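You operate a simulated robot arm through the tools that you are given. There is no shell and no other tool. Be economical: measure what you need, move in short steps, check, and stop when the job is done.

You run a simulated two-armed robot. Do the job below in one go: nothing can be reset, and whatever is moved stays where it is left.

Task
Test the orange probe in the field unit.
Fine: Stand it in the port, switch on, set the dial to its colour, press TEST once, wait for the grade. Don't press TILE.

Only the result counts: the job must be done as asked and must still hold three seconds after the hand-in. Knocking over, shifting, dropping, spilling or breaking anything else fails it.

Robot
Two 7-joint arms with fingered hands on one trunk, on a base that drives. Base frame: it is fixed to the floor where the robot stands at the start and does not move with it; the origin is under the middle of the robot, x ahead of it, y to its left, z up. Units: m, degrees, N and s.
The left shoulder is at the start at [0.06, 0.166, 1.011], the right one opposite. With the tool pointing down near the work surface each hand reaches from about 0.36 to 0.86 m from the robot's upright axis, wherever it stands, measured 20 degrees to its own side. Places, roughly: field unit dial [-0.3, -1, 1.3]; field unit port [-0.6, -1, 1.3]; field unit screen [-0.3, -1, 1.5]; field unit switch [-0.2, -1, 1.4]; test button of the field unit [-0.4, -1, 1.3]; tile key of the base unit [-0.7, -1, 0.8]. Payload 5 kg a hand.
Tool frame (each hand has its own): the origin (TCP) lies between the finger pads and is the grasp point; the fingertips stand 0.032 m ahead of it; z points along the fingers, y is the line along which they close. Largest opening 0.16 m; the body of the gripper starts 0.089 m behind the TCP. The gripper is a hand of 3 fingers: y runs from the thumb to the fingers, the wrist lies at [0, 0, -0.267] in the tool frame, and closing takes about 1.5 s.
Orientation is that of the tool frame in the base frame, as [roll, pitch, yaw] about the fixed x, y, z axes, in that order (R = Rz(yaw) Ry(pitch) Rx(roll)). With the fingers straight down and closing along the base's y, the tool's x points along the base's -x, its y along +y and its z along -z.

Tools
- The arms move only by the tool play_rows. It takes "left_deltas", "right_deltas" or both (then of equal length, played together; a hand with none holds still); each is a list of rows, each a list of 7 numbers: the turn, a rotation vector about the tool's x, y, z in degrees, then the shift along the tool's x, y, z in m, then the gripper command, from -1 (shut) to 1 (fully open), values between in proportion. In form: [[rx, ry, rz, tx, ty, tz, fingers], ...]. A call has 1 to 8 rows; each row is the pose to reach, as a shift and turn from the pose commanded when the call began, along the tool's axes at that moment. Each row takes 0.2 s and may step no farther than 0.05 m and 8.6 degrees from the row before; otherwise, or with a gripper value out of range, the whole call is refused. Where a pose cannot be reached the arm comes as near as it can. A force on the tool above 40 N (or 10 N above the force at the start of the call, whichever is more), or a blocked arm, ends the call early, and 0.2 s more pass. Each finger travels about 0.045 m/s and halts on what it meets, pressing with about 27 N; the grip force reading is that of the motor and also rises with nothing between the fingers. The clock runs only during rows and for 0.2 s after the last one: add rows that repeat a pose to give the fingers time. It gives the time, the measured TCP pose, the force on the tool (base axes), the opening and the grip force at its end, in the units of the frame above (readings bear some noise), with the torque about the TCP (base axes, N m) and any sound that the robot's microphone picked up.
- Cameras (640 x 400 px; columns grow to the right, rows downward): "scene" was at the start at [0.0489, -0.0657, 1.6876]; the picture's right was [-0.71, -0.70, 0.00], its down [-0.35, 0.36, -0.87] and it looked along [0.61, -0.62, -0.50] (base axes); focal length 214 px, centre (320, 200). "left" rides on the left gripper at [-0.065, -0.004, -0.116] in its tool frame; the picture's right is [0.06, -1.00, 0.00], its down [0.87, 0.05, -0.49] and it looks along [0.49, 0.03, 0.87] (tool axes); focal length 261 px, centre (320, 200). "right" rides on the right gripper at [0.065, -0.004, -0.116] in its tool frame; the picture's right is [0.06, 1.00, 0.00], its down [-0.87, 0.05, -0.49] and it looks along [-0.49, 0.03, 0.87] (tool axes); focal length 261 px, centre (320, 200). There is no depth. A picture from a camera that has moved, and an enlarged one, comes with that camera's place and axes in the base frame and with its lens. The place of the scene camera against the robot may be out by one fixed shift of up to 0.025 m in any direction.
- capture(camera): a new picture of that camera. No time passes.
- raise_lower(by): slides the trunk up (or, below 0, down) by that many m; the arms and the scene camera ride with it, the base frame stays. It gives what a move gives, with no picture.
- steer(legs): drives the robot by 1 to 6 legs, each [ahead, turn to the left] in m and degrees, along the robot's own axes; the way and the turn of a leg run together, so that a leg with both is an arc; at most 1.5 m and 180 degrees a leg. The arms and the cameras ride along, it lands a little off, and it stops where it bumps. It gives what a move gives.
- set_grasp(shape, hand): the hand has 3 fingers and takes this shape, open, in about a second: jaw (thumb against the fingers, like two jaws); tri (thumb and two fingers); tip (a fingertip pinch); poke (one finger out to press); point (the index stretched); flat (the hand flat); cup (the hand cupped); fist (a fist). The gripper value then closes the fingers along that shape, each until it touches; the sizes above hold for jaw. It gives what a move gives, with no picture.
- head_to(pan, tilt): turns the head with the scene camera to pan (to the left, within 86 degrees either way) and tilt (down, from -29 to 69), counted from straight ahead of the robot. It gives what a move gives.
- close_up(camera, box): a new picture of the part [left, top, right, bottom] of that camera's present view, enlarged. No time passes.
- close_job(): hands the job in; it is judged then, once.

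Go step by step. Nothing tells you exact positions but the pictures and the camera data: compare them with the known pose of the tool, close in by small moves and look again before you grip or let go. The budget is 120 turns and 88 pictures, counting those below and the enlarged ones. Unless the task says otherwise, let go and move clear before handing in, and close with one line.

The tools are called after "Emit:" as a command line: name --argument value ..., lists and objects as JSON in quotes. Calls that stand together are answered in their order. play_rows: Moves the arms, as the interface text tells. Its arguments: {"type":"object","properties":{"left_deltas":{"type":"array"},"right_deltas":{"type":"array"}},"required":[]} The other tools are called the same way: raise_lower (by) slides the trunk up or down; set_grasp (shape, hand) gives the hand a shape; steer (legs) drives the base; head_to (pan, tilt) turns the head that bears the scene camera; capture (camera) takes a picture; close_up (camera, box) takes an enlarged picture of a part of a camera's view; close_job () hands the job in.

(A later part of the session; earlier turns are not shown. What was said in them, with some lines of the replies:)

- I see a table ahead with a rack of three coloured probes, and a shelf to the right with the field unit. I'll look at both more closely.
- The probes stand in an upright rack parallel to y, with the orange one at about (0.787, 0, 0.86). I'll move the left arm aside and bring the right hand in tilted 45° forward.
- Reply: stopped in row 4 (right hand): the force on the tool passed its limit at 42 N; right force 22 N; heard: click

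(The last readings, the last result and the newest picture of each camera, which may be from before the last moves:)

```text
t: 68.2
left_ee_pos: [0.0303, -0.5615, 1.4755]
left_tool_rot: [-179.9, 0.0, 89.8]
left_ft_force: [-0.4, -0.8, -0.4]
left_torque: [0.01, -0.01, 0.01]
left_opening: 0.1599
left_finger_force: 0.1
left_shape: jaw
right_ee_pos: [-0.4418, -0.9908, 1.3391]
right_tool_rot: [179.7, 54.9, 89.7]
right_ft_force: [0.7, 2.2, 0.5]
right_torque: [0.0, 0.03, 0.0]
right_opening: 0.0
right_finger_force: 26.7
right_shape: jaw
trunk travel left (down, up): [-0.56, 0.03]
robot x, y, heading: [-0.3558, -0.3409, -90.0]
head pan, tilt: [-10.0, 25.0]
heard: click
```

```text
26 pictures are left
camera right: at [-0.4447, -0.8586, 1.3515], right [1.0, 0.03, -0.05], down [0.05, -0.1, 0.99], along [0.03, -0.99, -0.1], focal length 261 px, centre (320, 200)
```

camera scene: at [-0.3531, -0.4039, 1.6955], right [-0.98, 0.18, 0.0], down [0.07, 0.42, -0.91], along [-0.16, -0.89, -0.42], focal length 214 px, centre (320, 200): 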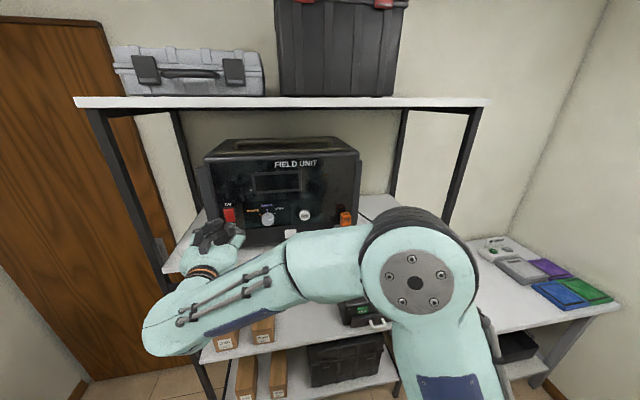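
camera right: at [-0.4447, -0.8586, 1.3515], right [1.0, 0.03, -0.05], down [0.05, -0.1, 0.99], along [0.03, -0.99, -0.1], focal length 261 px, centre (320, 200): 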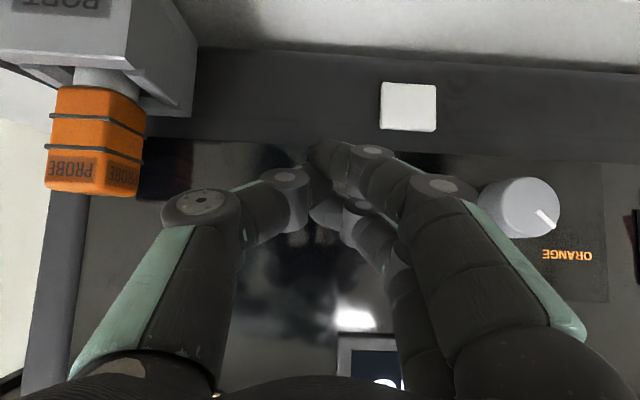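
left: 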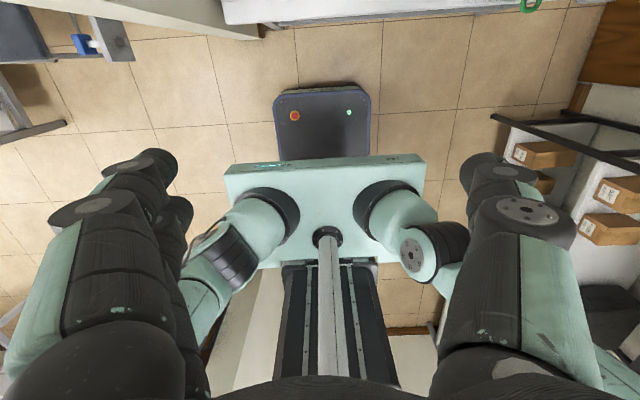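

Heard a click: TEST is pressed. I'll retreat straight back and read the screen.

Emit:
play_rows --right_deltas '[[0, 0, 0, 0.006, 0, -0.009, -1], [0, 0, 0, 0.02, 0, -0.03, -1], [0, 0, 0, 0.03, 0, -0.06, -1], [0, 0, 0, 0.02, 0, -0.1, -1], [0, 0, 0, -0.01, 0, -0.13, -1]]'

Emit:
capture --camera "right"

Emit:
close_up --camera "scene" --box '[180, 120, 420, 270]'

```text
t: 69.4
left_ee_pos: [0.0315, -0.5615, 1.4755]
left_tool_rot: [-180.0, -0.1, 89.8]
left_ft_force: [-0.1, -0.4, -0.1]
left_torque: [0.04, 0.03, 0.0]
left_opening: 0.1598
left_finger_force: 0.0
left_shape: jaw
right_ee_pos: [-0.4408, -0.8909, 1.4219]
right_tool_rot: [179.9, 54.9, 89.7]
right_ft_force: [-0.6, -0.2, 1.2]
right_torque: [0.02, -0.02, 0.0]
right_opening: 0.0
right_finger_force: 26.1
right_shape: jaw
trunk travel left (down, up): [-0.56, 0.03]
robot x, y, heading: [-0.3548, -0.3417, -90.2]
head pan, tilt: [-10.0, 25.0]
```

```text
25 pictures are left
camera right: at [-0.4442, -0.7582, 1.4345], right [1.0, 0.03, -0.05], down [0.05, -0.1, 0.99], along [0.03, -0.99, -0.1], focal length 261 px, centre (320, 200)
```

right: 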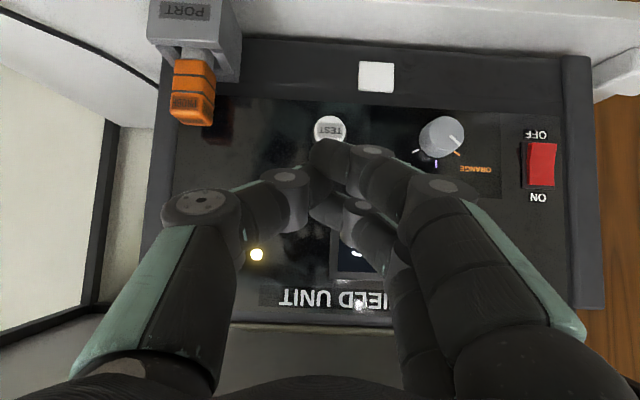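

```text
2.67 times, centred on (300, 195) of scene
camera zoom: at [-0.3556, -0.4037, 1.6954], right [-0.98, 0.18, 0.0], down [0.07, 0.42, -0.91], along [-0.16, -0.89, -0.42], focal length 572 px, centre (373, 213)
```

zoom: 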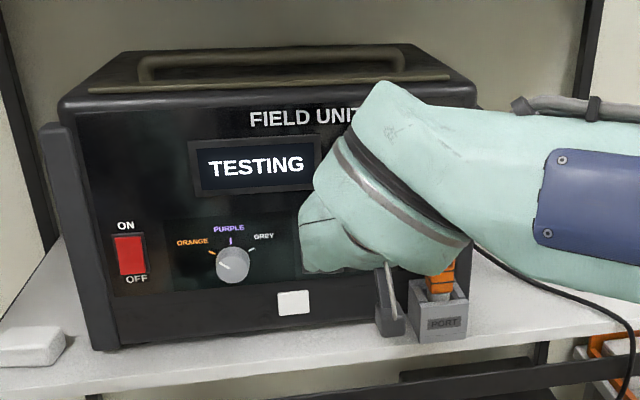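

The screen says TESTING. I'll move the hand farther clear and wait for the grade.

Emit:
play_rows --right_deltas '[[0, 0, 0, 0.01, 0, -0.03, -1], [0, 0, 0, 0.02, 0, -0.06, -1], [0, 0, 0, 0.03, 0, -0.09, -1], [0, 0, 0, 0.03, 0, -0.09, -1], [0, 0, 0, 0.03, 0, -0.09, -1], [0, 0, 0, 0.03, 0, -0.09, -1], [0, 0, 0, 0.03, 0, -0.09, -1], [0, 0, 0, 0.03, 0, -0.09, -1]]'

Emit:
play_rows --right_deltas '[[0, 0, 0, 0, 0, 0, -1], [0, 0, 0, 0, 0, 0, -1], [0, 0, 0, 0, 0, 0, -1], [0, 0, 0, 0, 0, 0, -1], [0, 0, 0, 0, 0, 0, -1], [0, 0, 0, 0, 0, 0, -1], [0, 0, 0, 0, 0, 0, -1], [0, 0, 0, 0, 0, 0, -1]]'

Emit:
play_rows --right_deltas '[[0, 0, 0, 0, 0, 0, -1], [0, 0, 0, 0, 0, 0, -1], [0, 0, 0, 0, 0, 0, -1], [0, 0, 0, 0, 0, 0, -1], [0, 0, 0, 0, 0, 0, -1], [0, 0, 0, 0, 0, 0, -1], [0, 0, 0, 0, 0, 0, -1], [0, 0, 0, 0, 0, 0, -1]]'

Emit:
close_up --camera "scene" --box '[180, 120, 420, 270]'

```text
t: 71.2
left_ee_pos: [0.0313, -0.5609, 1.4765]
left_tool_rot: [180.0, 0.1, 89.8]
left_ft_force: [0.1, 0.7, -0.6]
left_torque: [-0.01, -0.02, 0.02]
left_opening: 0.1601
left_finger_force: 0.1
left_shape: jaw
right_ee_pos: [-0.4419, -0.8001, 1.4496]
right_tool_rot: [179.7, 54.9, 89.6]
right_ft_force: [-0.8, 0.3, 0.6]
right_torque: [0.03, -0.03, -0.01]
right_opening: 0.0
right_finger_force: 27.0
right_shape: jaw
trunk travel left (down, up): [-0.56, 0.03]
robot x, y, heading: [-0.3567, -0.3417, -90.1]
head pan, tilt: [-10.0, 25.0]
```

```text
t: 73.0
left_ee_pos: [0.0323, -0.5613, 1.4759]
left_tool_rot: [179.9, 0.1, 89.9]
left_ft_force: [0.1, -0.4, 0.0]
left_torque: [-0.01, -0.02, 0.02]
left_opening: 0.1598
left_finger_force: 0.1
left_shape: jaw
right_ee_pos: [-0.4405, -0.7988, 1.4488]
right_tool_rot: [179.6, 54.9, 89.6]
right_ft_force: [0.3, 0.4, 0.1]
right_torque: [0.01, -0.02, 0.0]
right_opening: 0.0
right_finger_force: 27.3
right_shape: jaw
trunk travel left (down, up): [-0.56, 0.03]
robot x, y, heading: [-0.3531, -0.3396, -89.9]
head pan, tilt: [-10.0, 25.0]
```

```text
t: 74.8
left_ee_pos: [0.0306, -0.5621, 1.4767]
left_tool_rot: [179.9, 0.0, 89.8]
left_ft_force: [-0.5, -0.2, -0.2]
left_torque: [0.0, 0.02, -0.05]
left_opening: 0.1603
left_finger_force: 0.1
left_shape: jaw
right_ee_pos: [-0.4411, -0.7994, 1.4501]
right_tool_rot: [179.8, 54.9, 89.6]
right_ft_force: [0.3, 0.2, 0.5]
right_torque: [-0.02, 0.01, 0.01]
right_opening: 0.0002
right_finger_force: 26.9
right_shape: jaw
trunk travel left (down, up): [-0.56, 0.03]
robot x, y, heading: [-0.3567, -0.3444, -90.3]
head pan, tilt: [-10.0, 25.0]
```

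```text
2.67 times, centred on (300, 195) of scene
camera zoom: at [-0.3557, -0.4036, 1.6955], right [-0.98, 0.18, 0.0], down [0.07, 0.42, -0.91], along [-0.16, -0.89, -0.42], focal length 572 px, centre (373, 213)
```

zoom: 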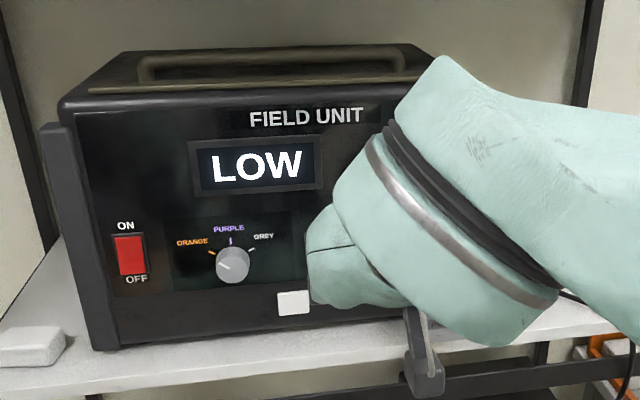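

The grade reads LOW, the orange probe stands in the port and the hand is clear, so I'm handing in now.

Emit:
close_job

```text
The job is handed in.
```

The orange probe is in the field unit's port and tested with the dial on orange. I pressed TEST once, the grade shown was LOW, and I didn't touch TILE.
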